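You operate a simulated robot arm through the tools that you are given. There is no shell and no other tool. Be economical: measure what you need, move in short steps, check, and stop when the job is done.

You are at the controls of a simulated two-armed robot. One attempt, no reset.

Task
Put one of the orange-capped relays from the top of the blue bench on the top of the black bench. Then take the lid off the small grease tub and lay it down on the top of the grey bench. Then shut the left glass door. Then lift the switch cover open. Do these in the order given.

It is judged by the outcome, as a careful person would: the job done as asked, and still so three seconds after it is handed in. It fails if anything else is knocked over, pushed out of place, dropped, spilled or broken. A push-on lid holds only when it is set on centred and level and pressed home; a screw cap is set on level and turned clockwise until tight.

Robot
Two 6-joint arms with two-finger grippers on one trunk, on a base that drives. Base frame: it is fixed to the floor where the robot stands at the start and does not move with it; the origin is under the middle of the robot, x ahead of it, y to its left, z up; the surface under the hand at the start is at about z = 778. Readings come in mm, rad, newtons and seconds.
The left shoulder is at the start at [70, 148, 1382], the right one opposite. With the tool pointing down near the work surface each hand reaches from about 240 to 500 mm from the robot's upright axis, wherever it stands, measured 20 degrees to its own side. Places, roughly: left glass door [2300, -5400, 1100]; orange-capped relay (4x4x3 cm) [700, -300, 800]; small grease tub [-5500, 500, 750]; switch cover [-700, 3100, 900]; top of the black bench [-100, 3300, 800]. Payload 2.69 kg a hand.
Tool frame (each hand has its own): the origin (TCP) lies between the finger pads and is the grasp point; the fingertips stand 20 mm ahead of it; z points along the fingers, y is the line along which they close. Largest opening 100 mm; the body of the gripper starts 63 mm behind the TCP.
Orientation is that of the tool frame in the base frame, as a unit quaternion [x, y, z, w]. With the fingers straight down and closing along the base's y, the tool's x points along the base's -x, its y along +y and its z along -z.

Tools
- The arms move only by the tool move_arm. It takes "left_moves", "right_moves" or both (then of equal length, played together; a hand with none holds still); each is a list of rows, each a list of 3 entries, a list of its own where there are three numbers: the opening, from 0 (shut) to 1 (fully open), then the shift along the tool's x, y, z in cm, then the turn, a rotation vector about the tool's x, y, z in rad. In form: [[jaw, [tx, ty, tz], [wx, wy, wz]], ...]. A call has 1 to 20 rows; each row is the pose to reach, as a shift and turn from the pose commanded when the call began, along the tool's axes at that moment. A row lasts 0.2 s, in which the tool goes at most 50 mm and 0.15 rad; a call with a longer step from one row to the next is refused whole, and so is a gripper value outside its range. A pose out of reach is approached as far as the arm can. The call stops where the force on the tool passes 40 N (or 10 N more than at its start, if that is more) or the arm is blocked; 0.2 s more then pass. The fingers move at their own pace (about 45 mm/s each) and stop on an object; they squeeze with about 30 N. The grip force told is the motor's: it shows also when the fingers shut on nothing. Time passes only in rows, and 0.2 s behind the last, so rows that repeat a pose let the fingers close. It gives the time, the measured TCP pose, the force on the tool (base axes), the opening and the grip force at its end, in the units of the frame above (readings bear some noise), with the torque about the TCP (base axes, N m) and any sound that the robot's microphone picked up.
- Cameras (640 x 400 px; columns grow to the right, rows downward): "scene" is now at [122.3, -9.6, 1591.3]; the picture's right is [-0.06, -1.00, -0.00], its down [-0.80, 0.05, -0.59] and it looks along [0.59, -0.04, -0.81] (base axes); focal length 261 px, centre (320, 200). "left" rides on the left gripper at [70, 19, -99] in its tool frame; the picture's right is [-0.26, 0.97, 0.00], its down [-0.75, -0.20, -0.63] and it looks along [-0.61, -0.16, 0.78] (tool axes); focal length 230 px, centre (320, 200). "right" rides on the right gripper at [70, -19, -99] in its tool frame; the picture's right is [0.26, 0.97, 0.00], its down [-0.75, 0.20, -0.63] and it looks along [-0.61, 0.16, 0.78] (tool axes); focal length 230 px, centre (320, 200). There is no depth. A picture from a camera that has moved, and an enlarged one, comes with that camera's place and axes in the base frame and with its lens. The place of the scene camera against the robot may be out by one fixed shift of up to 12 mm in any direction.
- camera(camera): a new picture of that camera. It takes no simulated time.
- lift_body(by): slides the trunk up (or, below 0, down) by that many mm; the arms and the scene camera ride with it, the base frame stays. It gives what a move gives, with no picture.
- base_move(legs): drives the robot by 1 to 6 legs, each [ahead, turn to the left] in mm and rad, along the robot's own axes; the way and the turn of a leg run together, so that a leg with both is an arc; at most 1500 mm and 3.142 rad a leg. The arms and the cameras ride along, it lands a little off, and it stops where it bumps. It gives what a move gives.
- pan_tilt(pan, tilt): turns the head with the scene camera to pan (to the left, within 1.501 rad either way) and tilt (down, from -0.506 to 1.204), counted from straight ahead of the robot. It gives what a move gives.
- enlarge(camera, box): a new picture of the part [left, top, right, bottom] of that camera's present view, enlarged. It takes no simulated time.
- sign_off(): hands the job in; it is judged then, once.

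Work in short steps. Places have to be worked out from the pictures, the camera data and where the tool is seen: move nearer, look again, correct. Check each grasp and each placing, and mend what went wrong. You have 165 turns and 130 pictures in all, those below and enlarged ones among them. Open the grippers and draw the arms clear of the work before you hand the job in, unless the task says otherwise; then end with one line.

The tools are called after "Request:" as name(argument=value, ...) on one line, values as JSON. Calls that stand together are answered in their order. move_arm: Moves the arms, as the interface text tells. Its arguments: {"type":"object","properties":{"left_moves":{"type":"array","items":{"type":"array"}},"right_moves":{"type":"array","items":{"type":"array"}}},"required":[]} The other tools are called the same way: lift_body (by) slides the trunk up or down; base_move (legs) drives the base; pan_tilt (pan, tilt) turns the head that bears the scene camera; camera (camera) takes a picture; enlarge (camera, box) takes an enlarged picture of a part of a camera's view; sign_off () hands the job in.

At the start:

```text
clock: 0.0
left_eef_pos: [524.6, 78.0, 1087.2]
left_orientation: [0.0, 1.0, 0.0, 0.0]
left_force: [1.1, 0.2, 0.4]
left_wrist_torque: [0.03, 0.0, 0.0]
left_gripper_width: 100.0
left_gripper_force: 0.1
right_eef_pos: [448.0, -312.6, 961.6]
right_orientation: [0.0, 1.0, 0.0, -0.001]
right_force: [-0.9, 0.1, -0.4]
right_wrist_torque: [-0.01, 0.01, 0.01]
right_gripper_width: 100.0
right_gripper_force: 0.1
trunk travel left (down, up): [-940.0, 0.0]
robot x, y, heading: [-0.9, 0.4, -0.0]
head pan, tilt: [-0.059, 0.935]
```

scene: 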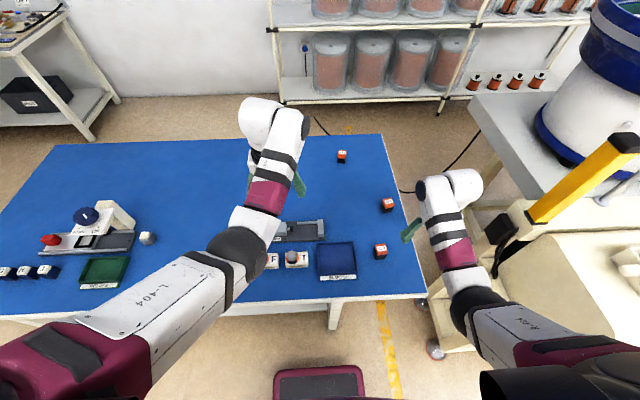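
right: 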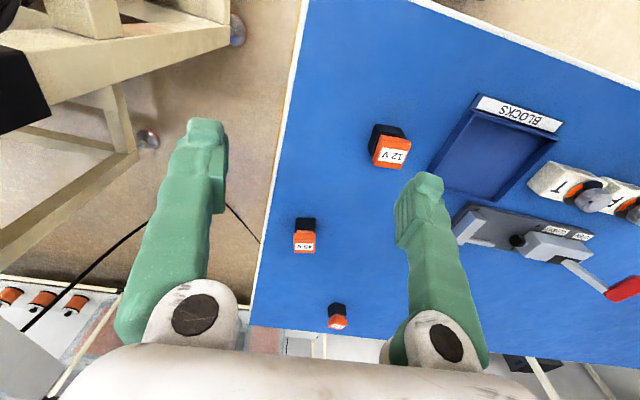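
left: 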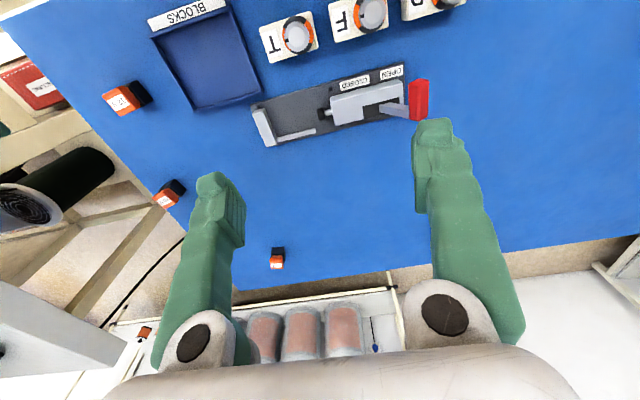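

I'll look closely at the nearest relay (about [480,-225]) before reaching for it.

Request:
enlarge(camera="right", box=[260, 80, 460, 205])

Request:
enlarge(camera="scene", box=[310, 140, 430, 270])

```text
3.20 times, centred on (360, 142) of right
camera zoom: at [378.4, -333.8, 1060.8], right [-0.26, 0.97, 0.0], down [0.75, 0.2, 0.63], along [0.61, 0.16, -0.78], focal length 736 px, centre (192, 384)
```

zoom: 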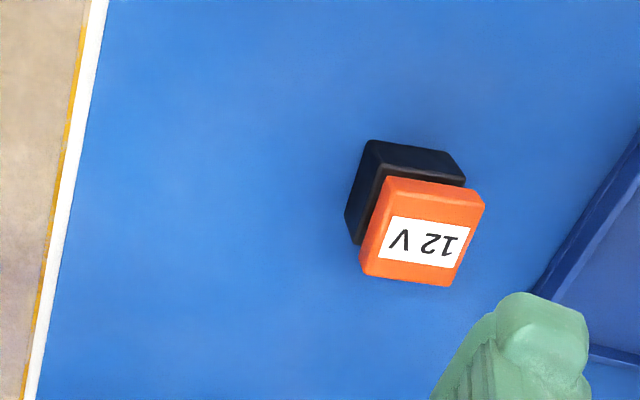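

```text
3.08 times, centred on (370, 205) of scene
camera zoom: at [122.3, -9.6, 1591.3], right [-0.06, -1.0, 0.0], down [-0.8, 0.05, -0.59], along [0.59, -0.04, -0.81], focal length 804 px, centre (166, 185)
```

zoom: 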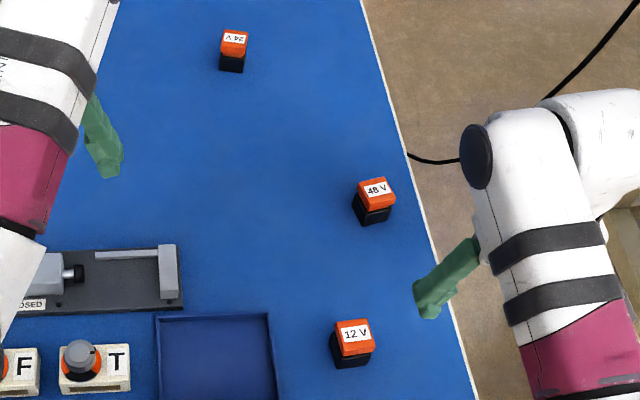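

The 12 V relay top is near [481,-218], yawed about +6.6°. I move the right hand over it, turned to match, still high.

Request:
move_arm(right_moves=[[0.75, [-1.1, 3.2, 1.0], [0, 0, -0.06]], [0.75, [-2.2, 6.4, 2.0], [0, 0, -0.115]], [0.75, [-3.3, 9.4, 4.0], [0, 0, -0.115]], [0.75, [-3.3, 9.4, 6.0], [0, 0, -0.115]]])

Request:
camera(camera="right")

```text
clock: 1.0
left_eef_pos: [524.1, 78.6, 1086.8]
left_orientation: [0.0, 1.0, -0.001, 0.0]
left_force: [0.4, -0.6, -0.6]
left_wrist_torque: [0.02, 0.01, 0.02]
left_gripper_width: 99.9
left_gripper_force: 0.0
right_eef_pos: [482.7, -220.5, 903.4]
right_orientation: [-0.057, 0.998, 0.0, 0.0]
right_force: [-0.2, 1.0, 0.3]
right_wrist_torque: [0.01, 0.01, -0.02]
right_gripper_width: 74.8
right_gripper_force: 0.0
trunk travel left (down, up): [-940.0, 0.0]
robot x, y, heading: [-1.1, -0.5, -0.002]
head pan, tilt: [-0.059, 0.935]
```

```text
124 pictures are left
camera right: at [414.5, -249.0, 1003.3], right [-0.37, 0.93, 0.0], down [0.72, 0.29, 0.63], along [0.59, 0.23, -0.78], focal length 230 px, centre (320, 200)
```

right: 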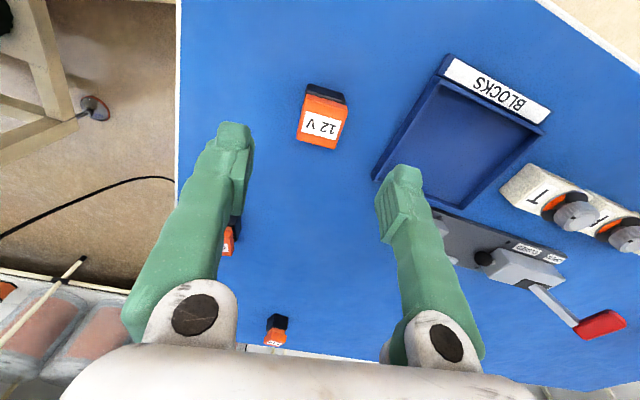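

The hand is centred over the relay to within a few mm. I descend to about z=803 and then close.

Request:
move_arm(right_moves=[[0.75, [0.3, -0.15, 4.0], [0, 0, -0.02]], [0.75, [0.3, -0.15, 7.0], [0, 0, -0.02]], [0.75, [0.3, -0.15, 9.0], [0, 0, -0.02]], [0.75, [0.3, -0.15, 10.0], [0, 0, -0.02]], [0.75, [0.3, -0.15, 10.0], [0, 0, -0.02]]])

Request:
camera(camera="right")

```text
clock: 2.2
left_eef_pos: [524.2, 76.8, 1086.8]
left_orientation: [0.0, 1.0, -0.001, 0.0]
left_force: [-0.3, -0.1, -0.5]
left_wrist_torque: [0.01, -0.04, 0.0]
left_gripper_width: 100.1
left_gripper_force: 0.1
right_eef_pos: [467.2, -225.1, 817.0]
right_orientation: [-0.068, 0.998, 0.0, 0.002]
right_force: [0.9, 0.4, 1.0]
right_wrist_torque: [0.0, 0.0, 0.0]
right_gripper_width: 75.0
right_gripper_force: 0.0
right hand out of reach, approached as far as the arm can: row 3, 4, 5
trunk travel left (down, up): [-940.0, 0.0]
robot x, y, heading: [0.3, 0.4, -0.001]
head pan, tilt: [-0.059, 0.935]
```

```text
123 pictures are left
camera right: at [399.0, -255.2, 915.2], right [-0.38, 0.92, 0.0], down [0.72, 0.3, 0.63], along [0.58, 0.24, -0.78], focal length 230 px, centre (320, 200)
```

right: 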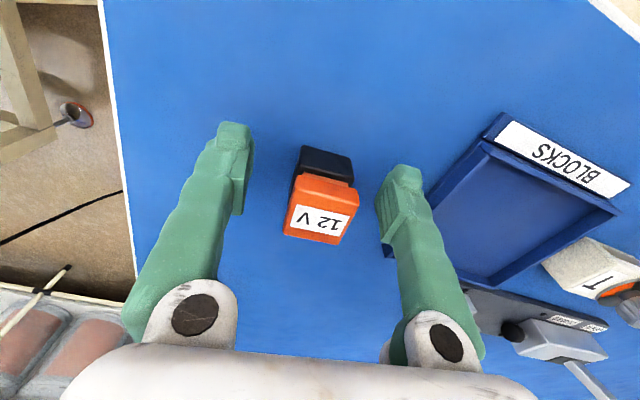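

The reach ran short at that height. I raise the hand a little, then lower the trunk so the arm has more slack.

Request:
move_arm(right_moves=[[0.75, [0, 0, -4], [0, 0, 0]], [0.75, [0, 0, -8], [0, 0, 0]], [0.75, [0, 0, -12], [0, 0, 0]]])

Request:
lift_body(by=-70)

```text
clock: 3.2
left_eef_pos: [523.2, 76.5, 1088.4]
left_orientation: [0.002, 1.0, 0.0, 0.001]
left_force: [0.5, 0.1, 0.0]
left_wrist_torque: [0.0, -0.03, -0.01]
left_gripper_width: 100.0
left_gripper_force: 0.1
right_eef_pos: [384.4, -239.9, 869.2]
right_orientation: [-0.061, 0.984, -0.011, -0.166]
right_force: [0.8, 0.1, 0.0]
right_wrist_torque: [0.01, 0.0, 0.04]
right_gripper_width: 75.0
right_gripper_force: 0.1
right hand out of reach, approached as far as the arm can: row 1, 2
trunk travel left (down, up): [-940.0, 0.0]
robot x, y, heading: [-2.6, 1.3, -0.002]
head pan, tilt: [-0.059, 0.935]
stopped in row 3 (right hand): the arm was blocked; the commanded pose is now the measured one
```

```text
clock: 4.3
left_eef_pos: [524.1, 76.3, 1017.8]
left_orientation: [0.001, 1.0, 0.0, 0.001]
left_force: [-0.4, 0.9, -0.3]
left_wrist_torque: [-0.02, 0.01, -0.01]
left_gripper_width: 100.1
left_gripper_force: 0.0
right_eef_pos: [385.7, -239.7, 801.0]
right_orientation: [-0.062, 0.985, -0.012, -0.163]
right_force: [0.5, -1.2, 14.6]
right_wrist_torque: [0.61, 0.0, -0.01]
right_gripper_width: 75.2
right_gripper_force: 0.4
trunk travel left (down, up): [-870.0, 70.0]
robot x, y, heading: [0.2, 1.4, -0.004]
head pan, tilt: [-0.059, 0.935]
```

The hand ended up tilted and pressing lightly (14.6 N) on something. I look before moving.

Request:
camera(camera="right")

Request:
camera(camera="scene")

```text
122 pictures are left
camera right: at [354.7, -264.2, 917.4], right [-0.36, 0.93, 0.08], down [0.88, 0.31, 0.35], along [0.3, 0.2, -0.93], focal length 230 px, centre (320, 200)
```

right: 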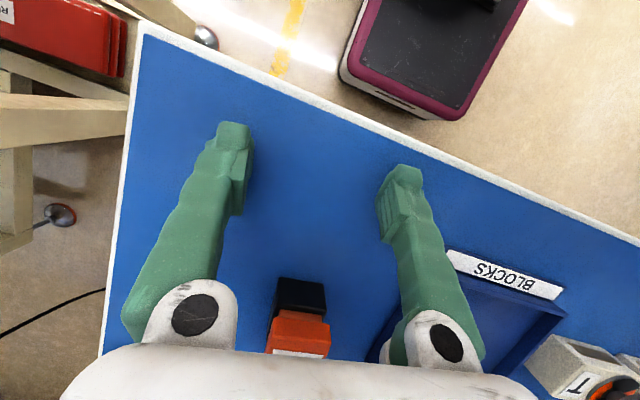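

```text
121 pictures are left
camera scene: at [120.3, -9.3, 1521.6], right [-0.06, -1.0, 0.0], down [-0.8, 0.05, -0.59], along [0.59, -0.04, -0.8], focal length 261 px, centre (320, 200)
```

scene: 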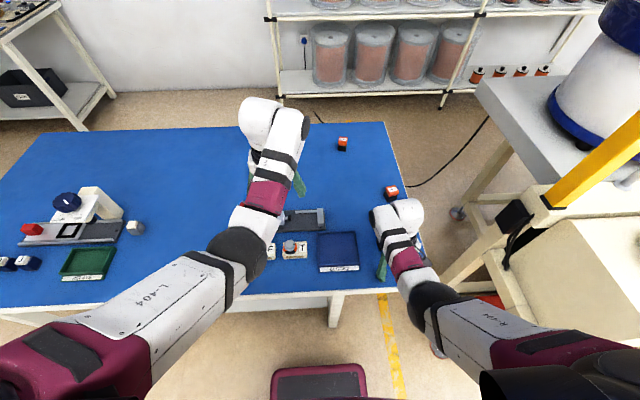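

Only the bench is touched; the relay stands. I back off along the tool axis and rotate the hand upright again.

Request:
move_arm(right_moves=[[0.75, [0, 0, -3], [0, 0, 0]], [0.75, [0, 0, -6], [0, 0, 0]], [0.75, [0, 0, -8], [0, -0.11, 0]], [0.75, [0, 0, -8], [0, -0.22, 0]], [0.75, [0, 0, -8], [0, -0.33, 0]], [0.75, [0, 0, -8], [0, -0.33, 0]]])

```text
clock: 5.7
left_eef_pos: [525.0, 75.3, 1018.0]
left_orientation: [0.002, 1.0, 0.0, 0.001]
left_force: [0.4, -0.2, 0.4]
left_wrist_torque: [-0.02, 0.01, 0.0]
left_gripper_width: 99.9
left_gripper_force: 0.1
right_eef_pos: [413.2, -237.6, 875.5]
right_orientation: [-0.062, 0.998, -0.001, -0.002]
right_force: [0.2, 0.0, -0.5]
right_wrist_torque: [0.03, 0.0, 0.01]
right_gripper_width: 75.2
right_gripper_force: 0.0
trunk travel left (down, up): [-870.0, 70.0]
robot x, y, heading: [-2.6, -1.7, -0.0]
head pan, tilt: [-0.059, 0.935]
```

Upright again at [413,-238,875]. I move over the relay, then lower the trunk another 30 mm.

Request:
move_arm(right_moves=[[0.75, [-2.2, 0.2, 0], [0, 0, 0]], [0.75, [-4.4, 0.4, 0], [0, 0, 0]], [0.75, [-6.7, 0.6, 0], [0, 0, -0.015]], [0.75, [-6.7, 0.6, 0], [0, 0, -0.015]]])

Request:
lift_body(by=-30)

Request:
camera(camera="right")

```text
clock: 6.7
left_eef_pos: [525.3, 76.2, 1017.7]
left_orientation: [0.001, 1.0, 0.0, 0.001]
left_force: [-0.3, 0.4, 0.7]
left_wrist_torque: [0.01, 0.02, -0.01]
left_gripper_width: 100.0
left_gripper_force: 0.0
right_eef_pos: [478.7, -222.2, 876.4]
right_orientation: [-0.069, 0.998, 0.0, -0.003]
right_force: [0.2, 0.9, 0.0]
right_wrist_torque: [0.0, 0.01, -0.03]
right_gripper_width: 75.0
right_gripper_force: 0.0
trunk travel left (down, up): [-870.0, 70.0]
robot x, y, heading: [-1.3, 1.0, -0.003]
head pan, tilt: [-0.059, 0.935]
```

```text
clock: 7.4
left_eef_pos: [524.2, 76.4, 988.1]
left_orientation: [0.002, 1.0, 0.0, 0.001]
left_force: [-0.8, 0.2, 0.4]
left_wrist_torque: [0.03, 0.01, 0.0]
left_gripper_width: 99.9
left_gripper_force: 0.0
right_eef_pos: [477.6, -223.7, 847.1]
right_orientation: [-0.07, 0.998, -0.001, -0.002]
right_force: [-0.4, -1.0, -0.2]
right_wrist_torque: [0.01, 0.03, -0.02]
right_gripper_width: 74.9
right_gripper_force: 0.0
trunk travel left (down, up): [-840.0, 100.0]
robot x, y, heading: [1.6, 2.1, -0.002]
head pan, tilt: [-0.059, 0.935]
```

```text
120 pictures are left
camera right: at [411.3, -253.0, 945.9], right [-0.39, 0.92, 0.0], down [0.72, 0.3, 0.63], along [0.58, 0.24, -0.78], focal length 230 px, centre (320, 200)
```

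right: 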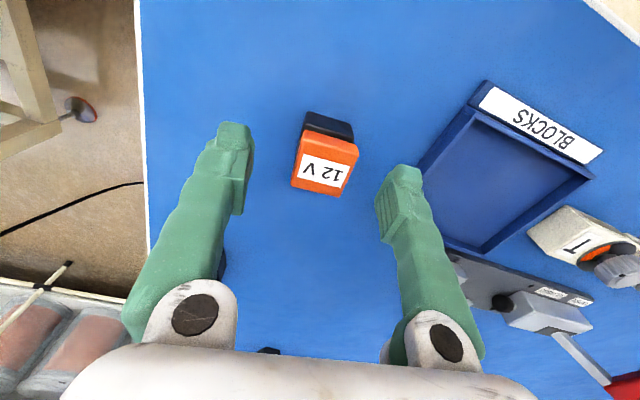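

Well centred. Descend straight to about z=802 and close.

Request:
move_arm(right_moves=[[0.75, [-0.2, 0.2, 2.2], [0, 0, 0]], [0.75, [-0.2, 0.2, 3.6], [0, 0, 0]], [0.75, [-0.2, 0.2, 4.4], [0, 0, 0]], [0.75, [-0.2, 0.2, 4.4], [0, 0, 0]], [0.0, [-0.2, 0.2, 4.4], [0, 0, 0]], [0.0, [-0.2, 0.2, 4.4], [0, 0, 0]], [0.0, [-0.2, 0.2, 4.4], [0, 0, 0]], [0.0, [-0.2, 0.2, 4.4], [0, 0, 0]]])

Request:
camera(camera="right")

```text
clock: 9.2
left_eef_pos: [525.5, 75.3, 987.4]
left_orientation: [0.002, 1.0, 0.0, 0.0]
left_force: [-0.8, -0.2, 0.2]
left_wrist_torque: [0.03, 0.0, -0.06]
left_gripper_width: 100.1
left_gripper_force: 0.0
right_eef_pos: [481.0, -221.7, 801.3]
right_orientation: [-0.07, 0.998, -0.001, -0.002]
right_force: [0.8, 0.7, 0.6]
right_wrist_torque: [0.0, 0.0, -0.02]
right_gripper_width: 32.6
right_gripper_force: 29.8
trunk travel left (down, up): [-840.0, 100.0]
robot x, y, heading: [1.4, -1.3, 0.004]
head pan, tilt: [-0.059, 0.935]
```

```text
119 pictures are left
camera right: at [412.9, -250.7, 900.7], right [-0.39, 0.92, 0.0], down [0.72, 0.3, 0.63], along [0.58, 0.24, -0.78], focal length 230 px, centre (320, 200)
```

right: 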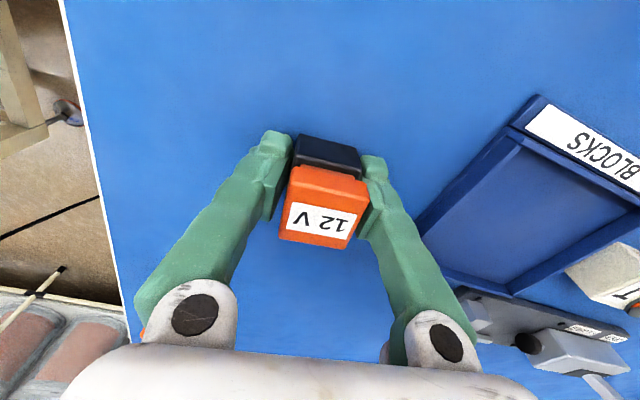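

The relay is gripped (32.6 mm, 30 N). I lift it, then raise the trunk back.

Request:
move_arm(right_moves=[[0.0, [0, 0, -3], [0, 0, 0]], [0.0, [0, 0, -6], [0, 0, 0]], [0.0, [3, 0, -10], [0, 0, 0.0]], [0.0, [7, 0, -14], [0, 0, 0]], [0.0, [11, 0, -18], [0, 0, 0]], [0.0, [15, 0, -22], [0, 0, 0]]], left_moves=[[0.5, [0, 0, -1], [0, 0, 0]], [0.5, [2, 0, -2], [0, 0, 0]], [0.5, [6, 0, -2], [0, 0, 0]], [0.5, [10, 0, -2], [0, 0, 0]], [0.5, [14, 0, -2], [0, 0, 0]], [0.5, [18, 0, -2], [0, 0, 0]]])

Request:
lift_body(by=100)

Request:
pan_tilt(pan=1.4, tilt=0.35)

Request:
camera(camera="scene")

Request:
camera(camera="right")

```text
refused: row 4 steps farther than a row can; nothing moved
```

```text
clock: 10.6
left_eef_pos: [525.7, 75.4, 1087.1]
left_orientation: [0.002, 1.0, 0.0, -0.001]
left_force: [1.0, 0.4, -0.2]
left_wrist_torque: [-0.04, -0.02, -0.04]
left_gripper_width: 99.8
left_gripper_force: 0.2
right_eef_pos: [479.2, -220.0, 901.3]
right_orientation: [-0.07, 0.998, -0.002, -0.003]
right_force: [0.0, 1.3, -1.0]
right_wrist_torque: [0.0, -0.04, 0.02]
right_gripper_width: 32.6
right_gripper_force: 29.7
trunk travel left (down, up): [-940.0, 0.0]
robot x, y, heading: [0.2, 0.2, -0.002]
head pan, tilt: [-0.059, 0.935]
```

```text
clock: 12.1
left_eef_pos: [525.4, 75.7, 1088.9]
left_orientation: [0.002, 1.0, 0.0, 0.0]
left_force: [0.1, 0.2, -0.8]
left_wrist_torque: [0.03, -0.02, 0.0]
left_gripper_width: 100.0
left_gripper_force: 0.0
right_eef_pos: [479.7, -220.3, 900.9]
right_orientation: [-0.07, 0.998, -0.001, -0.003]
right_force: [0.2, -0.2, -1.5]
right_wrist_torque: [0.02, 0.01, -0.01]
right_gripper_width: 32.3
right_gripper_force: 30.5
trunk travel left (down, up): [-940.0, 0.0]
robot x, y, heading: [-0.7, -2.3, -0.003]
head pan, tilt: [1.4, 0.351]
```

```text
118 pictures are left
camera scene: at [65.5, 86.4, 1641.5], right [0.98, -0.17, 0.0], down [-0.06, -0.34, -0.94], along [0.16, 0.92, -0.34], focal length 261 px, centre (320, 200)
```

scene: 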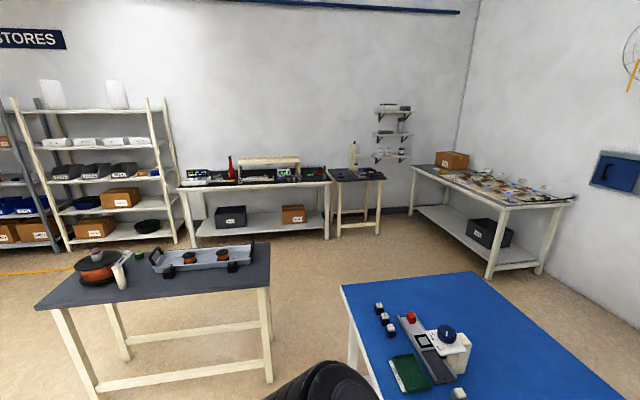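

```text
117 pictures are left
camera right: at [413.0, -250.8, 1000.7], right [-0.39, 0.92, 0.0], down [0.72, 0.3, 0.63], along [0.58, 0.24, -0.78], focal length 230 px, centre (320, 200)
```

right: 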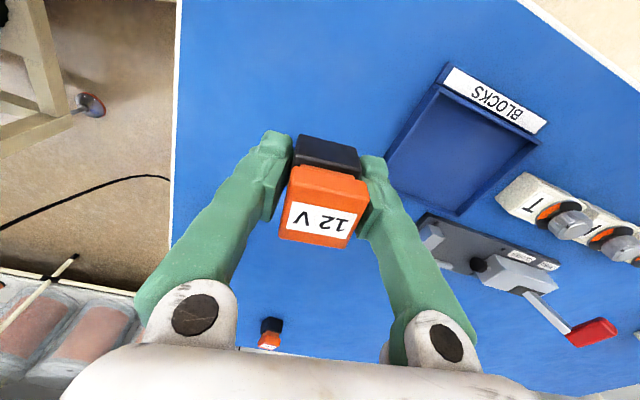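

Relay held. Bench in the distance near column 255 should be the black one; I enlarge it.

Request:
enlarge(camera="scene", box=[170, 130, 400, 250])

Request:
move_arm(right_moves=[[0.0, [0, 0, -3], [0, 0, 0]], [0.0, [0, 0, -6], [0, 0, 0]], [0.0, [3, 0, -8], [0, 0, 0.0]], [0.0, [6, 0, -10], [0, 0, 0]], [0.0, [9, 0, -12], [0, 0, 0]], [0.0, [12, 0, -14], [0, 0, 0]]], left_moves=[[0.5, [0, 0, -1], [0, 0, 0]], [0.5, [2, 0, -2], [0, 0, 0]], [0.5, [6, 0, -2], [0, 0, 0]], [0.5, [10, 0, -2], [0, 0, 0]], [0.5, [14, 0, -2], [0, 0, 0]], [0.5, [18, 0, -2], [0, 0, 0]]])

Request:
pan_tilt(pan=1.5, tilt=0.7)

Request:
camera(camera="scene")

```text
2.78 times, centred on (285, 190) of scene
camera zoom: at [65.5, 86.4, 1641.5], right [0.98, -0.17, 0.0], down [-0.06, -0.34, -0.94], along [0.16, 0.92, -0.34], focal length 727 px, centre (417, 228)
```

zoom: 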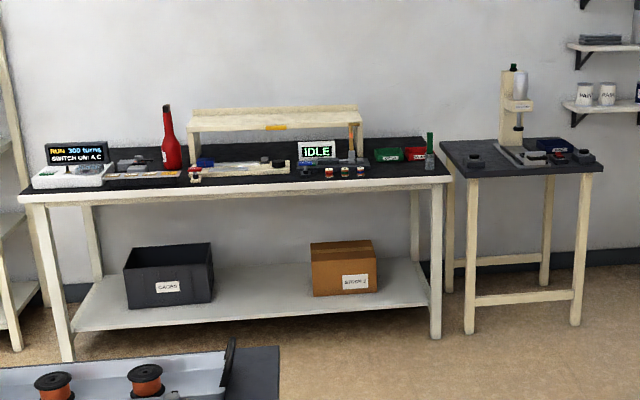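

```text
clock: 13.4
left_eef_pos: [476.7, 150.7, 1049.1]
left_orientation: [-0.035, 0.997, 0.063, 0.028]
left_force: [0.2, -0.1, 1.3]
left_wrist_torque: [0.01, -0.01, 0.03]
left_gripper_width: 50.2
left_gripper_force: 0.1
left hand out of reach, approached as far as the arm can: row 1, 2, 3, 4, 5, 6
right_eef_pos: [400.5, -225.1, 982.9]
right_orientation: [-0.07, 0.998, -0.002, -0.002]
right_force: [0.0, 0.4, -1.0]
right_wrist_torque: [0.03, -0.02, -0.01]
right_gripper_width: 32.6
right_gripper_force: 30.1
right hand out of reach, approached as far as the arm can: row 4, 5, 6
trunk travel left (down, up): [-940.0, 0.0]
robot x, y, heading: [-0.7, 2.1, -0.0]
head pan, tilt: [1.4, 0.351]
stopped in row 6 (left hand): the arm was blocked; the commanded pose is now the measured one
```

```text
clock: 14.3
left_eef_pos: [477.3, 147.4, 1049.4]
left_orientation: [-0.034, 0.997, 0.062, 0.028]
left_force: [0.4, 0.0, -0.6]
left_wrist_torque: [0.01, -0.01, 0.04]
left_gripper_width: 50.0
left_gripper_force: 0.2
right_eef_pos: [401.0, -226.9, 981.6]
right_orientation: [-0.069, 0.998, -0.002, -0.002]
right_force: [-0.2, -0.7, -0.4]
right_wrist_torque: [-0.03, 0.0, -0.01]
right_gripper_width: 32.6
right_gripper_force: 30.2
trunk travel left (down, up): [-940.0, 0.0]
robot x, y, heading: [0.0, 3.0, -0.004]
head pan, tilt: [1.499, 0.7]
```

```text
115 pictures are left
camera scene: at [55.4, 79.2, 1610.2], right [1.0, -0.07, 0.0], down [-0.05, -0.64, -0.77], along [0.06, 0.76, -0.64], focal length 261 px, centre (320, 200)
```

scene: 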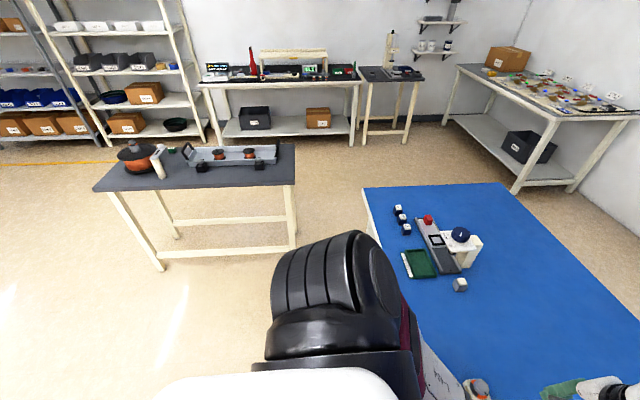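

The black bench runs x≈-980..710, front edge y≈2950. The gap past the dark-grey table's right end is narrow, so I'll go round its left side: back off, turn left and look.

Request:
base_move(legs=[[-300, 0], [0, 2.53]])

Request:
pan_tilt(pan=0, tilt=0.45)

Request:
camera(camera="scene")

```text
clock: 22.3
left_eef_pos: [-778.3, 159.5, 1050.4]
left_orientation: [0.959, -0.274, -0.047, 0.05]
left_force: [1.0, -0.5, -0.2]
left_wrist_torque: [0.02, -0.01, 0.01]
left_gripper_width: 50.0
left_gripper_force: 0.0
right_eef_pos: [-496.7, 417.7, 982.3]
right_orientation: [0.971, -0.24, 0.003, 0.0]
right_force: [-0.6, -0.1, -0.5]
right_wrist_torque: [0.01, 0.07, 0.01]
right_gripper_width: 32.7
right_gripper_force: 30.5
trunk travel left (down, up): [-940.0, 0.0]
robot x, y, heading: [-305.2, -2.2, 2.516]
head pan, tilt: [1.499, 0.7]
```

```text
clock: 23.9
left_eef_pos: [-777.3, 159.1, 1049.2]
left_orientation: [0.959, -0.274, -0.047, 0.051]
left_force: [0.1, 0.1, 0.0]
left_wrist_torque: [0.02, -0.03, 0.0]
left_gripper_width: 50.3
left_gripper_force: 0.1
right_eef_pos: [-497.2, 418.4, 982.3]
right_orientation: [0.971, -0.24, 0.003, 0.0]
right_force: [-0.1, -0.4, -1.8]
right_wrist_torque: [0.03, 0.04, 0.01]
right_gripper_width: 32.7
right_gripper_force: 29.7
trunk travel left (down, up): [-940.0, 0.0]
robot x, y, heading: [-303.5, -3.0, 2.516]
head pan, tilt: [0.0, 0.45]
```

```text
114 pictures are left
camera scene: at [-420.4, 78.6, 1632.3], right [0.59, 0.81, 0.0], down [0.35, -0.26, -0.9], along [-0.73, 0.53, -0.44], focal length 261 px, centre (320, 200)
```

scene: 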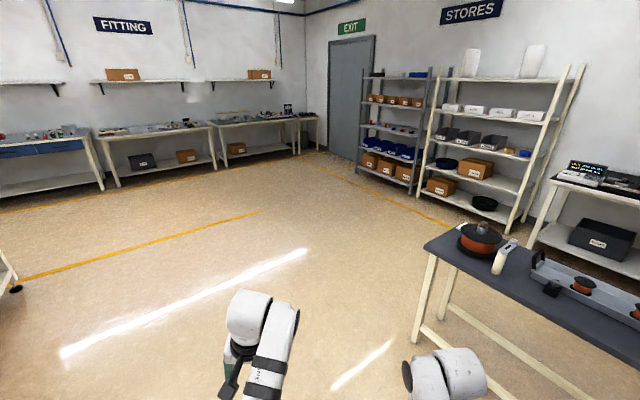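

The floor is clear that way. I drive round the dark-grey table's left end to stand in front of the black bench.

Request:
base_move(legs=[[1500, 0], [0, -0.945], [1350, 0], [0, -1.52], [1100, 0], [0, 1.52]])

Request:
pan_tilt(pan=0, tilt=0.55)

Request:
camera(camera="scene")

```text
clock: 52.6
left_eef_pos: [-643.8, 2773.5, 1049.7]
left_orientation: [0.76, -0.646, -0.065, 0.026]
left_force: [0.1, -1.0, 0.3]
left_wrist_torque: [0.0, 0.0, 0.02]
left_gripper_width: 49.8
left_gripper_force: 0.1
right_eef_pos: [-264.5, 2730.6, 981.3]
right_orientation: [0.784, -0.62, 0.003, 0.0]
right_force: [-0.7, -0.9, 0.3]
right_wrist_torque: [-0.01, 0.02, 0.04]
right_gripper_width: 32.5
right_gripper_force: 30.1
trunk travel left (down, up): [-940.0, 0.0]
robot x, y, heading: [-453.3, 2310.8, 1.663]
head pan, tilt: [0.0, 0.45]
```

```text
clock: 53.3
left_eef_pos: [-645.0, 2773.5, 1050.9]
left_orientation: [0.76, -0.646, -0.065, 0.026]
left_force: [-0.5, 0.8, 0.4]
left_wrist_torque: [-0.01, 0.0, 0.03]
left_gripper_width: 49.8
left_gripper_force: 0.0
right_eef_pos: [-265.4, 2730.3, 981.9]
right_orientation: [0.784, -0.62, 0.002, 0.001]
right_force: [0.2, -0.2, -0.2]
right_wrist_torque: [-0.01, 0.0, 0.03]
right_gripper_width: 33.0
right_gripper_force: 29.6
trunk travel left (down, up): [-940.0, 0.0]
robot x, y, heading: [-452.6, 2314.0, 1.659]
head pan, tilt: [0.0, 0.55]
```

```text
113 pictures are left
camera scene: at [-467.2, 2445.4, 1623.3], right [1.0, 0.09, 0.0], down [0.05, -0.52, -0.85], along [-0.08, 0.85, -0.52], focal length 261 px, centre (320, 200)
```

scene: 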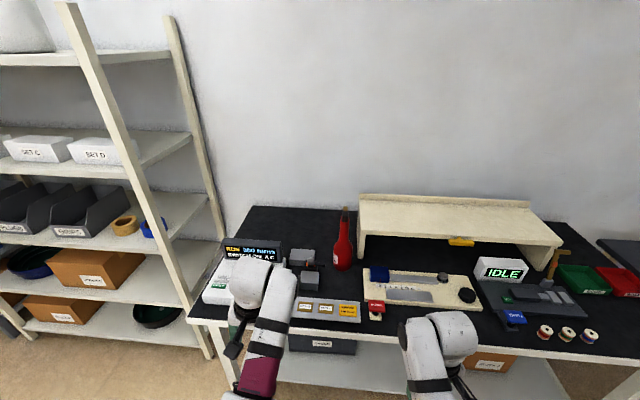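

Black bench in front. I enlarge to find a free spot for the relay.

Request:
enlarge(camera="scene", box=[190, 190, 420, 340])

Request:
enlarge(camera="scene", box=[400, 190, 640, 350])

Request:
camera(camera="right")

```text
2.67 times, centred on (305, 265) of scene
camera zoom: at [-467.2, 2445.4, 1623.3], right [1.0, 0.09, 0.0], down [0.05, -0.52, -0.85], along [-0.08, 0.85, -0.52], focal length 696 px, centre (360, 27)
```

zoom: 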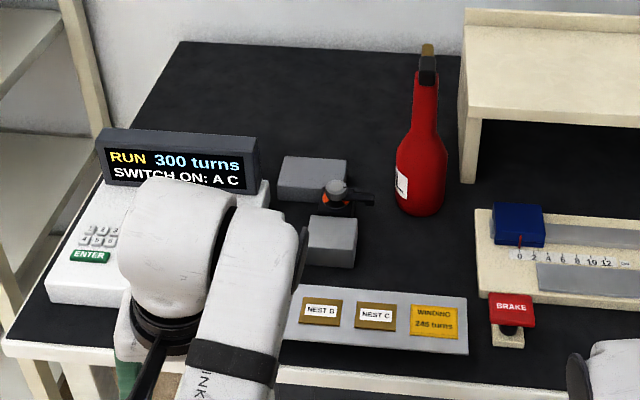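

```text
2.50 times, centred on (520, 270) of scene
camera zoom: at [-467.2, 2445.4, 1623.3], right [1.0, 0.09, 0.0], down [0.05, -0.52, -0.85], along [-0.08, 0.85, -0.52], focal length 653 px, centre (-180, 25)
```

zoom: 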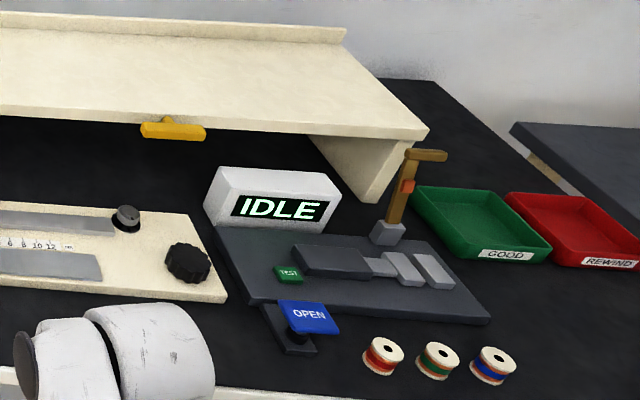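

```text
110 pictures are left
camera right: at [-232.0, 2666.2, 1081.7], right [-0.88, -0.47, 0.0], down [-0.37, 0.69, 0.62], along [-0.3, 0.55, -0.78], focal length 230 px, centre (320, 200)
```

right: 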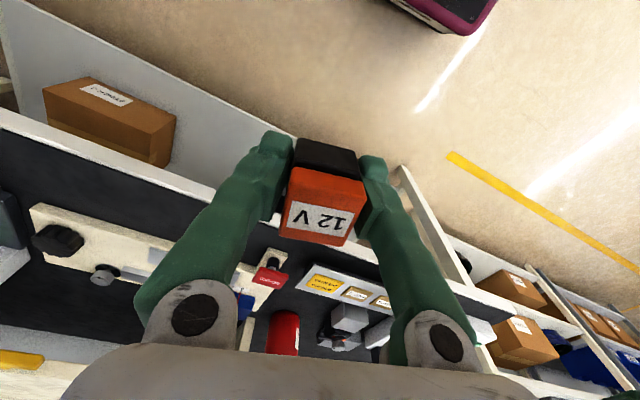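

A clear strip lies in front of the cream rule panel, x≈-290..100, y≈2970..3100; I'll put the relay at about [-120,3035]. I drive to about (-270,2620) facing the bench.

Request:
base_move(legs=[[0, -0.625], [358, 0], [0, 0.535]])

Request:
pan_tilt(pan=-0.2, tilt=0.9)

Request:
camera(camera="scene")

Request:
camera(camera="right")

```text
clock: 58.8
left_eef_pos: [-421.5, 3096.0, 1051.1]
left_orientation: [0.731, -0.679, -0.067, 0.02]
left_force: [0.3, -0.2, -0.2]
left_wrist_torque: [-0.03, 0.01, -0.01]
left_gripper_width: 49.9
left_gripper_force: 0.1
right_eef_pos: [-48.4, 3019.5, 981.7]
right_orientation: [0.757, -0.654, 0.002, 0.001]
right_force: [-0.2, 0.8, -0.8]
right_wrist_torque: [0.02, 0.04, -0.02]
right_gripper_width: 32.6
right_gripper_force: 29.8
trunk travel left (down, up): [-940.0, 0.0]
robot x, y, heading: [-274.6, 2618.1, 1.571]
head pan, tilt: [0.0, 0.55]
```

```text
clock: 59.6
left_eef_pos: [-423.5, 3095.2, 1051.4]
left_orientation: [0.731, -0.679, -0.066, 0.022]
left_force: [-0.3, 0.2, 0.6]
left_wrist_torque: [0.0, 0.02, -0.02]
left_gripper_width: 49.9
left_gripper_force: 0.1
right_eef_pos: [-48.8, 3021.4, 983.0]
right_orientation: [0.757, -0.654, 0.003, 0.001]
right_force: [0.3, -0.1, -0.2]
right_wrist_torque: [-0.01, 0.03, 0.0]
right_gripper_width: 32.6
right_gripper_force: 30.2
trunk travel left (down, up): [-940.0, 0.0]
robot x, y, heading: [-272.7, 2617.6, 1.574]
head pan, tilt: [-0.201, 0.901]
```

```text
109 pictures are left
camera scene: at [-259.4, 2737.0, 1594.0], right [0.98, -0.19, 0.0], down [-0.15, -0.77, -0.62], along [0.12, 0.61, -0.78], focal length 261 px, centre (320, 200)
```

scene: 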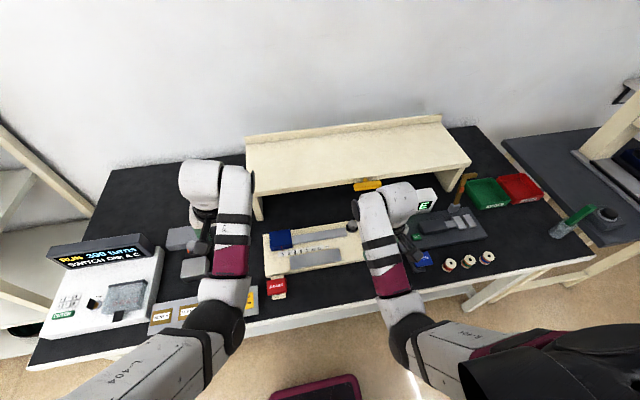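

```text
108 pictures are left
camera right: at [-21.2, 2952.7, 1081.8], right [-0.92, -0.4, 0.0], down [-0.31, 0.72, 0.62], along [-0.25, 0.57, -0.78], focal length 230 px, centre (320, 200)
```

right: 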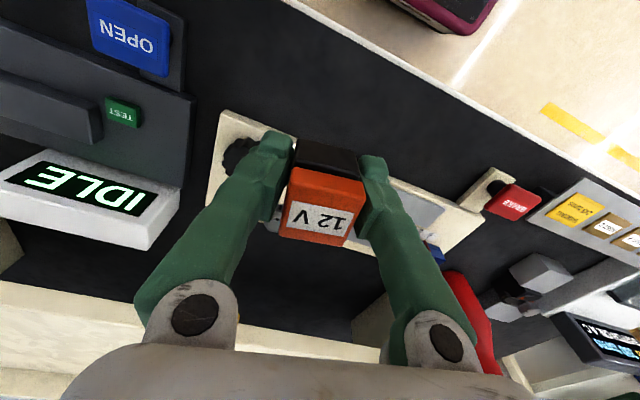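

The strip between bench edge (y≈2945) and panel (y≈3062) is clear; I aim for [-100,3003], squaring the relay with the bench, and come down to z≈835.

Request:
move_arm(right_moves=[[0.0, [0.3, 1.8, 3], [0, 0, 0.07]], [0.0, [0.6, 3.6, 6], [0, 0, 0.14]], [0.0, [0.95, 5.3, 9], [0, 0, 0.145]], [0.0, [0.95, 5.3, 12], [0, 0, 0.145]], [0.0, [0.95, 5.3, 14.7], [0, 0, 0.145]], [0.0, [0.95, 5.3, 14.7], [0, 0, 0.145]]])

Request:
camera(camera="right")

```text
clock: 61.0
left_eef_pos: [-421.7, 3095.1, 1051.7]
left_orientation: [0.731, -0.679, -0.067, 0.021]
left_force: [-0.3, -0.1, 1.0]
left_wrist_torque: [-0.02, -0.01, -0.03]
left_gripper_width: 50.1
left_gripper_force: 0.1
right_eef_pos: [-100.0, 3002.8, 834.3]
right_orientation: [0.708, -0.706, 0.003, 0.002]
right_force: [1.1, 0.0, -1.2]
right_wrist_torque: [-0.02, 0.0, -0.01]
right_gripper_width: 32.4
right_gripper_force: 30.0
trunk travel left (down, up): [-940.0, 0.0]
robot x, y, heading: [-270.6, 2617.9, 1.573]
head pan, tilt: [-0.201, 0.901]
```

```text
107 pictures are left
camera right: at [-81.9, 2931.5, 934.7], right [-0.97, -0.26, 0.0], down [-0.2, 0.75, 0.62], along [-0.16, 0.6, -0.78], focal length 230 px, centre (320, 200)
```

right: 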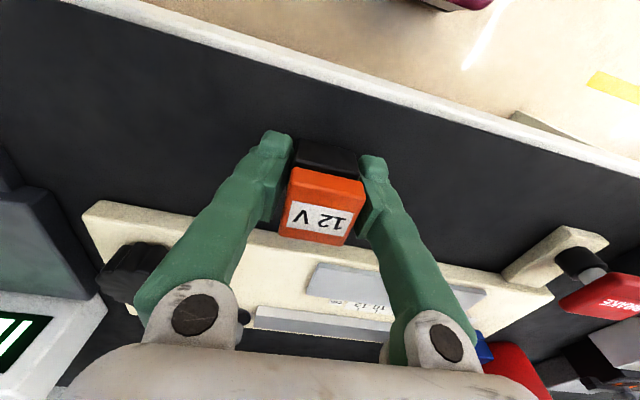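

Clear spot below. I lower in small steps, watching the force.

Request:
move_arm(right_moves=[[0.0, [0, 0, 1.0], [0, 0, 0]], [0.0, [0, 0, 2.0], [0, 0, 0]], [0.0, [0, 0, 2.4], [0, 0, 0]]])

Request:
enlarge(camera="right", box=[220, 100, 420, 225])

```text
clock: 61.8
left_eef_pos: [-423.3, 3091.0, 1054.2]
left_orientation: [0.73, -0.68, -0.068, 0.019]
left_force: [0.1, 0.8, -1.2]
left_wrist_torque: [-0.03, 0.0, -0.03]
left_gripper_width: 50.2
left_gripper_force: 0.1
right_eef_pos: [-100.8, 3002.8, 819.9]
right_orientation: [0.708, -0.707, 0.0, -0.007]
right_force: [-0.3, -11.6, 31.7]
right_wrist_torque: [-0.47, 0.48, 0.18]
right_gripper_width: 32.5
right_gripper_force: 29.7
trunk travel left (down, up): [-940.0, 0.0]
robot x, y, heading: [-273.0, 2618.3, 1.578]
head pan, tilt: [-0.201, 0.901]
stopped in row 3 (right hand): the force on the tool passed its limit at 46 N (the readings are from after the stop); the commanded pose is now the measured one
```

```text
3.20 times, centred on (320, 162) of right
camera zoom: at [-82.0, 2930.8, 918.1], right [-0.97, -0.26, -0.01], down [-0.21, 0.74, 0.64], along [-0.16, 0.62, -0.77], focal length 736 px, centre (320, 320)
```

zoom: 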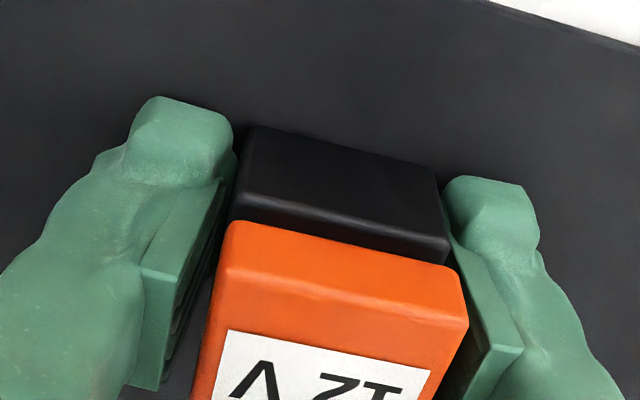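

Contact at TCP z≈820 (bench top ≈ 798). I ease the pressure, then open the fingers part-way.

Request:
move_arm(right_moves=[[0.0, [0, 0, -0.1], [0, 0, 0]], [0.0, [0, 0, -0.1], [0, 0, 0]]])

Request:
move_arm(right_moves=[[0.5, [0, 0, 0], [0, 0, 0]], [0.7, [0, 0, 0], [0, 0, 0]], [0.7, [0, 0, 0], [0, 0, 0]]])

Request:
move_arm(right_moves=[[0.7, [0, 0, -3], [0, 0, 0]], [0.7, [0, 0, -6], [0, 0, 0]], [0.7, [0, 0, -10], [0, 0, 0]], [0.7, [0, 0, -13], [0, 0, 0]], [0.7, [0, 0, -16], [0, 0, 0]]])

Request:
camera(camera="right")

```text
clock: 62.4
left_eef_pos: [-423.7, 3090.8, 1055.5]
left_orientation: [0.73, -0.68, -0.067, 0.019]
left_force: [-0.5, 0.1, 0.3]
left_wrist_torque: [0.0, 0.0, -0.02]
left_gripper_width: 49.9
left_gripper_force: 0.0
right_eef_pos: [-99.8, 3004.0, 819.9]
right_orientation: [0.707, -0.707, -0.001, -0.008]
right_force: [-0.8, -9.5, 27.5]
right_wrist_torque: [-0.49, 0.37, 0.09]
right_gripper_width: 32.7
right_gripper_force: 30.3
trunk travel left (down, up): [-940.0, 0.0]
robot x, y, heading: [-272.2, 2616.8, 1.576]
head pan, tilt: [-0.201, 0.901]
```

```text
clock: 63.0
left_eef_pos: [-417.2, 3092.5, 1054.8]
left_orientation: [0.729, -0.68, -0.071, 0.02]
left_force: [0.4, 0.2, -0.6]
left_wrist_torque: [0.03, 0.02, 0.0]
left_gripper_width: 50.2
left_gripper_force: 0.0
right_eef_pos: [-87.9, 3004.4, 822.2]
right_orientation: [0.708, -0.706, 0.004, -0.013]
right_force: [18.4, -10.6, 31.9]
right_wrist_torque: [-0.32, 0.74, 0.62]
right_gripper_width: 57.9
right_gripper_force: 0.0
trunk travel left (down, up): [-940.0, 0.0]
robot x, y, heading: [-274.6, 2616.6, 1.563]
head pan, tilt: [-0.201, 0.901]
stopped in row 3 (right hand): the force on the tool passed its limit at 42 N (the readings are from after the stop); the commanded pose is now the measured one
```

```text
clock: 64.4
left_eef_pos: [-420.6, 3097.4, 1053.6]
left_orientation: [0.729, -0.68, -0.068, 0.021]
left_force: [0.0, -0.2, -1.0]
left_wrist_torque: [0.02, 0.0, 0.0]
left_gripper_width: 50.0
left_gripper_force: 0.1
right_eef_pos: [-59.1, 3000.9, 974.6]
right_orientation: [-0.699, 0.713, -0.035, 0.031]
right_force: [0.0, 0.2, -0.5]
right_wrist_torque: [0.0, -0.02, 0.0]
right_gripper_width: 70.4
right_gripper_force: 0.0
trunk travel left (down, up): [-940.0, 0.0]
robot x, y, heading: [-273.1, 2614.2, 1.572]
head pan, tilt: [-0.201, 0.901]
stopped in row 5 (right hand): the arm was blocked; the commanded pose is now the measured one
```

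```text
105 pictures are left
camera right: at [-50.9, 2929.4, 1075.3], right [-0.97, -0.24, -0.09], down [-0.24, 0.76, 0.6], along [-0.08, 0.61, -0.79], focal length 230 px, centre (320, 200)
```

right: 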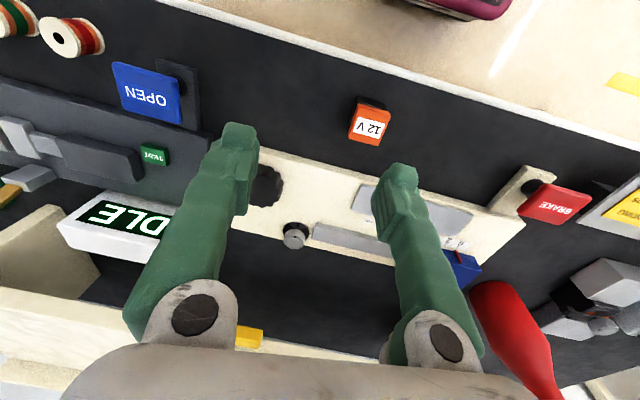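

The relay stands on the black bench, clear of everything. Now I back away, turn west and look for the grease tub near [-5500,500].

Request:
base_move(legs=[[-500, 0], [0, 1.571], [1400, 0]])

Request:
pan_tilt(pan=0.3, tilt=0.3)

Request:
camera(camera="scene")

```text
clock: 77.8
left_eef_pos: [-2138.4, 1978.9, 1052.8]
left_orientation: [0.997, 0.023, -0.034, 0.061]
left_force: [-0.1, 0.4, -0.2]
left_wrist_torque: [-0.01, 0.04, -0.02]
left_gripper_width: 50.0
left_gripper_force: 0.0
right_eef_pos: [-2033.7, 2337.2, 975.6]
right_orientation: [0.999, -0.021, 0.003, -0.046]
right_force: [0.0, 0.0, 1.0]
right_wrist_torque: [0.0, -0.01, 0.01]
right_gripper_width: 70.1
right_gripper_force: 0.1
trunk travel left (down, up): [-940.0, 0.0]
robot x, y, heading: [-1658.0, 2119.5, 3.12]
head pan, tilt: [-0.201, 0.901]
```

```text
clock: 78.8
left_eef_pos: [-2140.8, 1978.3, 1052.5]
left_orientation: [0.997, 0.024, -0.034, 0.061]
left_force: [0.3, 0.6, -0.6]
left_wrist_torque: [0.02, -0.04, 0.03]
left_gripper_width: 49.9
left_gripper_force: 0.1
right_eef_pos: [-2034.2, 2338.2, 974.8]
right_orientation: [0.999, -0.022, 0.004, -0.046]
right_force: [-0.1, 0.4, 0.6]
right_wrist_torque: [0.0, -0.01, -0.01]
right_gripper_width: 69.9
right_gripper_force: 0.1
trunk travel left (down, up): [-940.0, 0.0]
robot x, y, heading: [-1658.8, 2117.2, 3.121]
head pan, tilt: [0.3, 0.3]
```

```text
104 pictures are left
camera scene: at [-1797.8, 2086.6, 1646.1], right [-0.27, 0.96, 0.0], down [0.29, 0.08, -0.95], along [-0.92, -0.26, -0.3], focal length 261 px, centre (320, 200)
```

scene: 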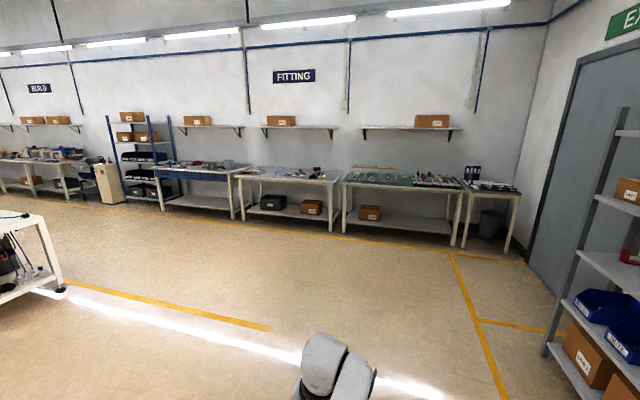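

The tub should be near pixel (287,178), on the bench in the middle. I enlarge that.

Request:
enlarge(camera="scene", box=[160, 130, 420, 240])

```text
2.46 times, centred on (290, 185) of scene
camera zoom: at [-1797.8, 2086.6, 1646.1], right [-0.27, 0.96, 0.0], down [0.29, 0.08, -0.95], along [-0.92, -0.26, -0.3], focal length 643 px, centre (394, 237)
```

zoom: 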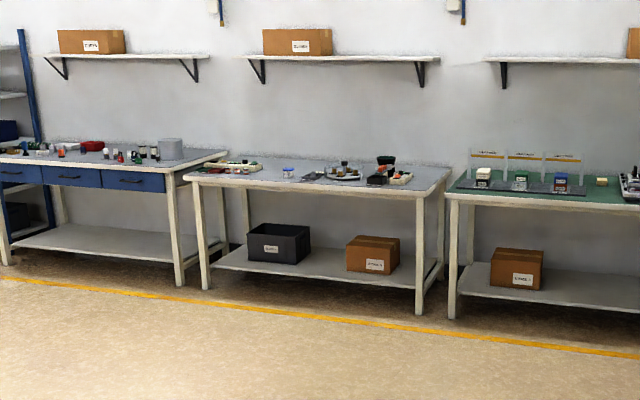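

The grey bench's front is around x≈-5300, y -300..1250. I drive to about (-4600,500) and face it.

Request:
base_move(legs=[[0, 0.522], [1500, 0], [1500, 0], [350, 0], [0, -0.5]])

Request:
pan_tilt(pan=0, tilt=0.55)

Request:
camera(camera="scene")

```text
clock: 97.8
left_eef_pos: [-5100.6, 442.1, 1052.3]
left_orientation: [0.997, 0.036, -0.032, 0.063]
left_force: [-0.9, -0.9, 0.7]
left_wrist_torque: [0.01, -0.02, -0.03]
left_gripper_width: 50.2
left_gripper_force: 0.0
right_eef_pos: [-5005.6, 803.6, 975.2]
right_orientation: [0.999, -0.01, 0.002, -0.047]
right_force: [-1.0, 0.2, 0.2]
right_wrist_torque: [-0.01, -0.05, 0.01]
right_gripper_width: 70.2
right_gripper_force: 0.1
trunk travel left (down, up): [-940.0, 0.0]
robot x, y, heading: [-4623.2, 590.9, -3.138]
head pan, tilt: [0.3, 0.3]
```

```text
clock: 98.6
left_eef_pos: [-5102.0, 442.5, 1052.0]
left_orientation: [0.997, 0.036, -0.034, 0.062]
left_force: [0.1, -0.2, -0.9]
left_wrist_torque: [0.01, 0.01, 0.03]
left_gripper_width: 50.2
left_gripper_force: 0.0
right_eef_pos: [-5005.7, 806.1, 976.3]
right_orientation: [0.999, -0.009, 0.003, -0.046]
right_force: [0.2, 0.3, 0.7]
right_wrist_torque: [0.02, -0.01, 0.01]
right_gripper_width: 70.1
right_gripper_force: 0.0
trunk travel left (down, up): [-940.0, 0.0]
robot x, y, heading: [-4622.6, 593.5, -3.141]
head pan, tilt: [0.0, 0.55]
```

```text
102 pictures are left
camera scene: at [-4763.6, 587.8, 1623.3], right [0.0, 1.0, 0.0], down [0.52, 0.0, -0.85], along [-0.85, 0.0, -0.52], focal length 261 px, centre (320, 200)
```

scene: 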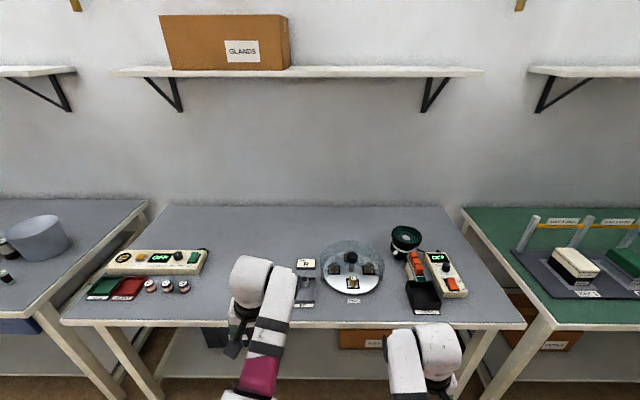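

The left hand hides the tub's spot. I look through the left camera.

Request:
camera(camera="left")

Request:
enlarge(camera="scene", box=[220, 220, 480, 340])

```text
101 pictures are left
camera left: at [-5024.5, 441.9, 1147.1], right [-0.18, -0.97, 0.14], down [-0.72, 0.23, 0.65], along [-0.67, 0.02, -0.75], focal length 230 px, centre (320, 200)
```

left: 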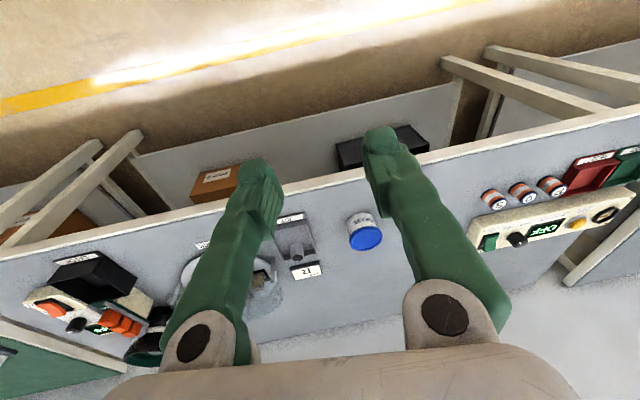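

```text
2.46 times, centred on (350, 280) of scene
camera zoom: at [-4763.6, 587.8, 1623.3], right [0.0, 1.0, 0.0], down [0.52, 0.0, -0.85], along [-0.85, 0.0, -0.52], focal length 643 px, centre (246, 3)
```

zoom: 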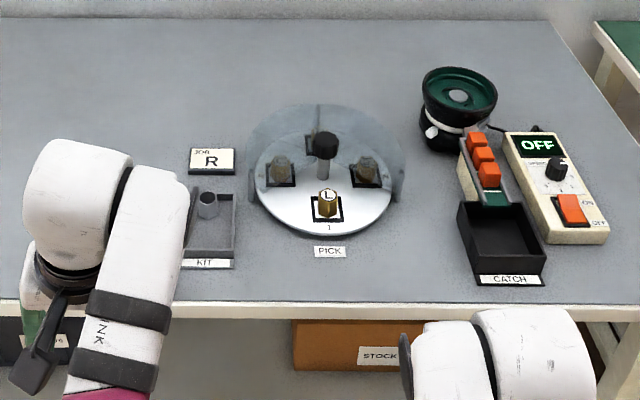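

The blue-lidded tub is near [-5480,365]. I enlarge it to see the lid.

Request:
enlarge(camera="left", box=[325, 195, 405, 265])

```text
5.71 times, centred on (365, 230) of left
camera zoom: at [-5024.5, 441.9, 1147.1], right [-0.18, -0.97, 0.14], down [-0.72, 0.23, 0.65], along [-0.67, 0.02, -0.75], focal length 1315 px, centre (63, 29)
```

zoom: 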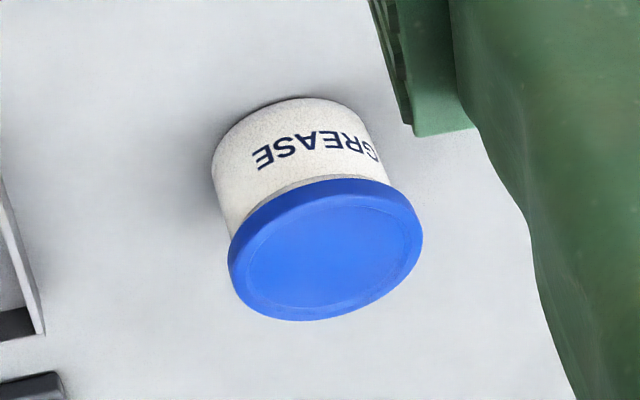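

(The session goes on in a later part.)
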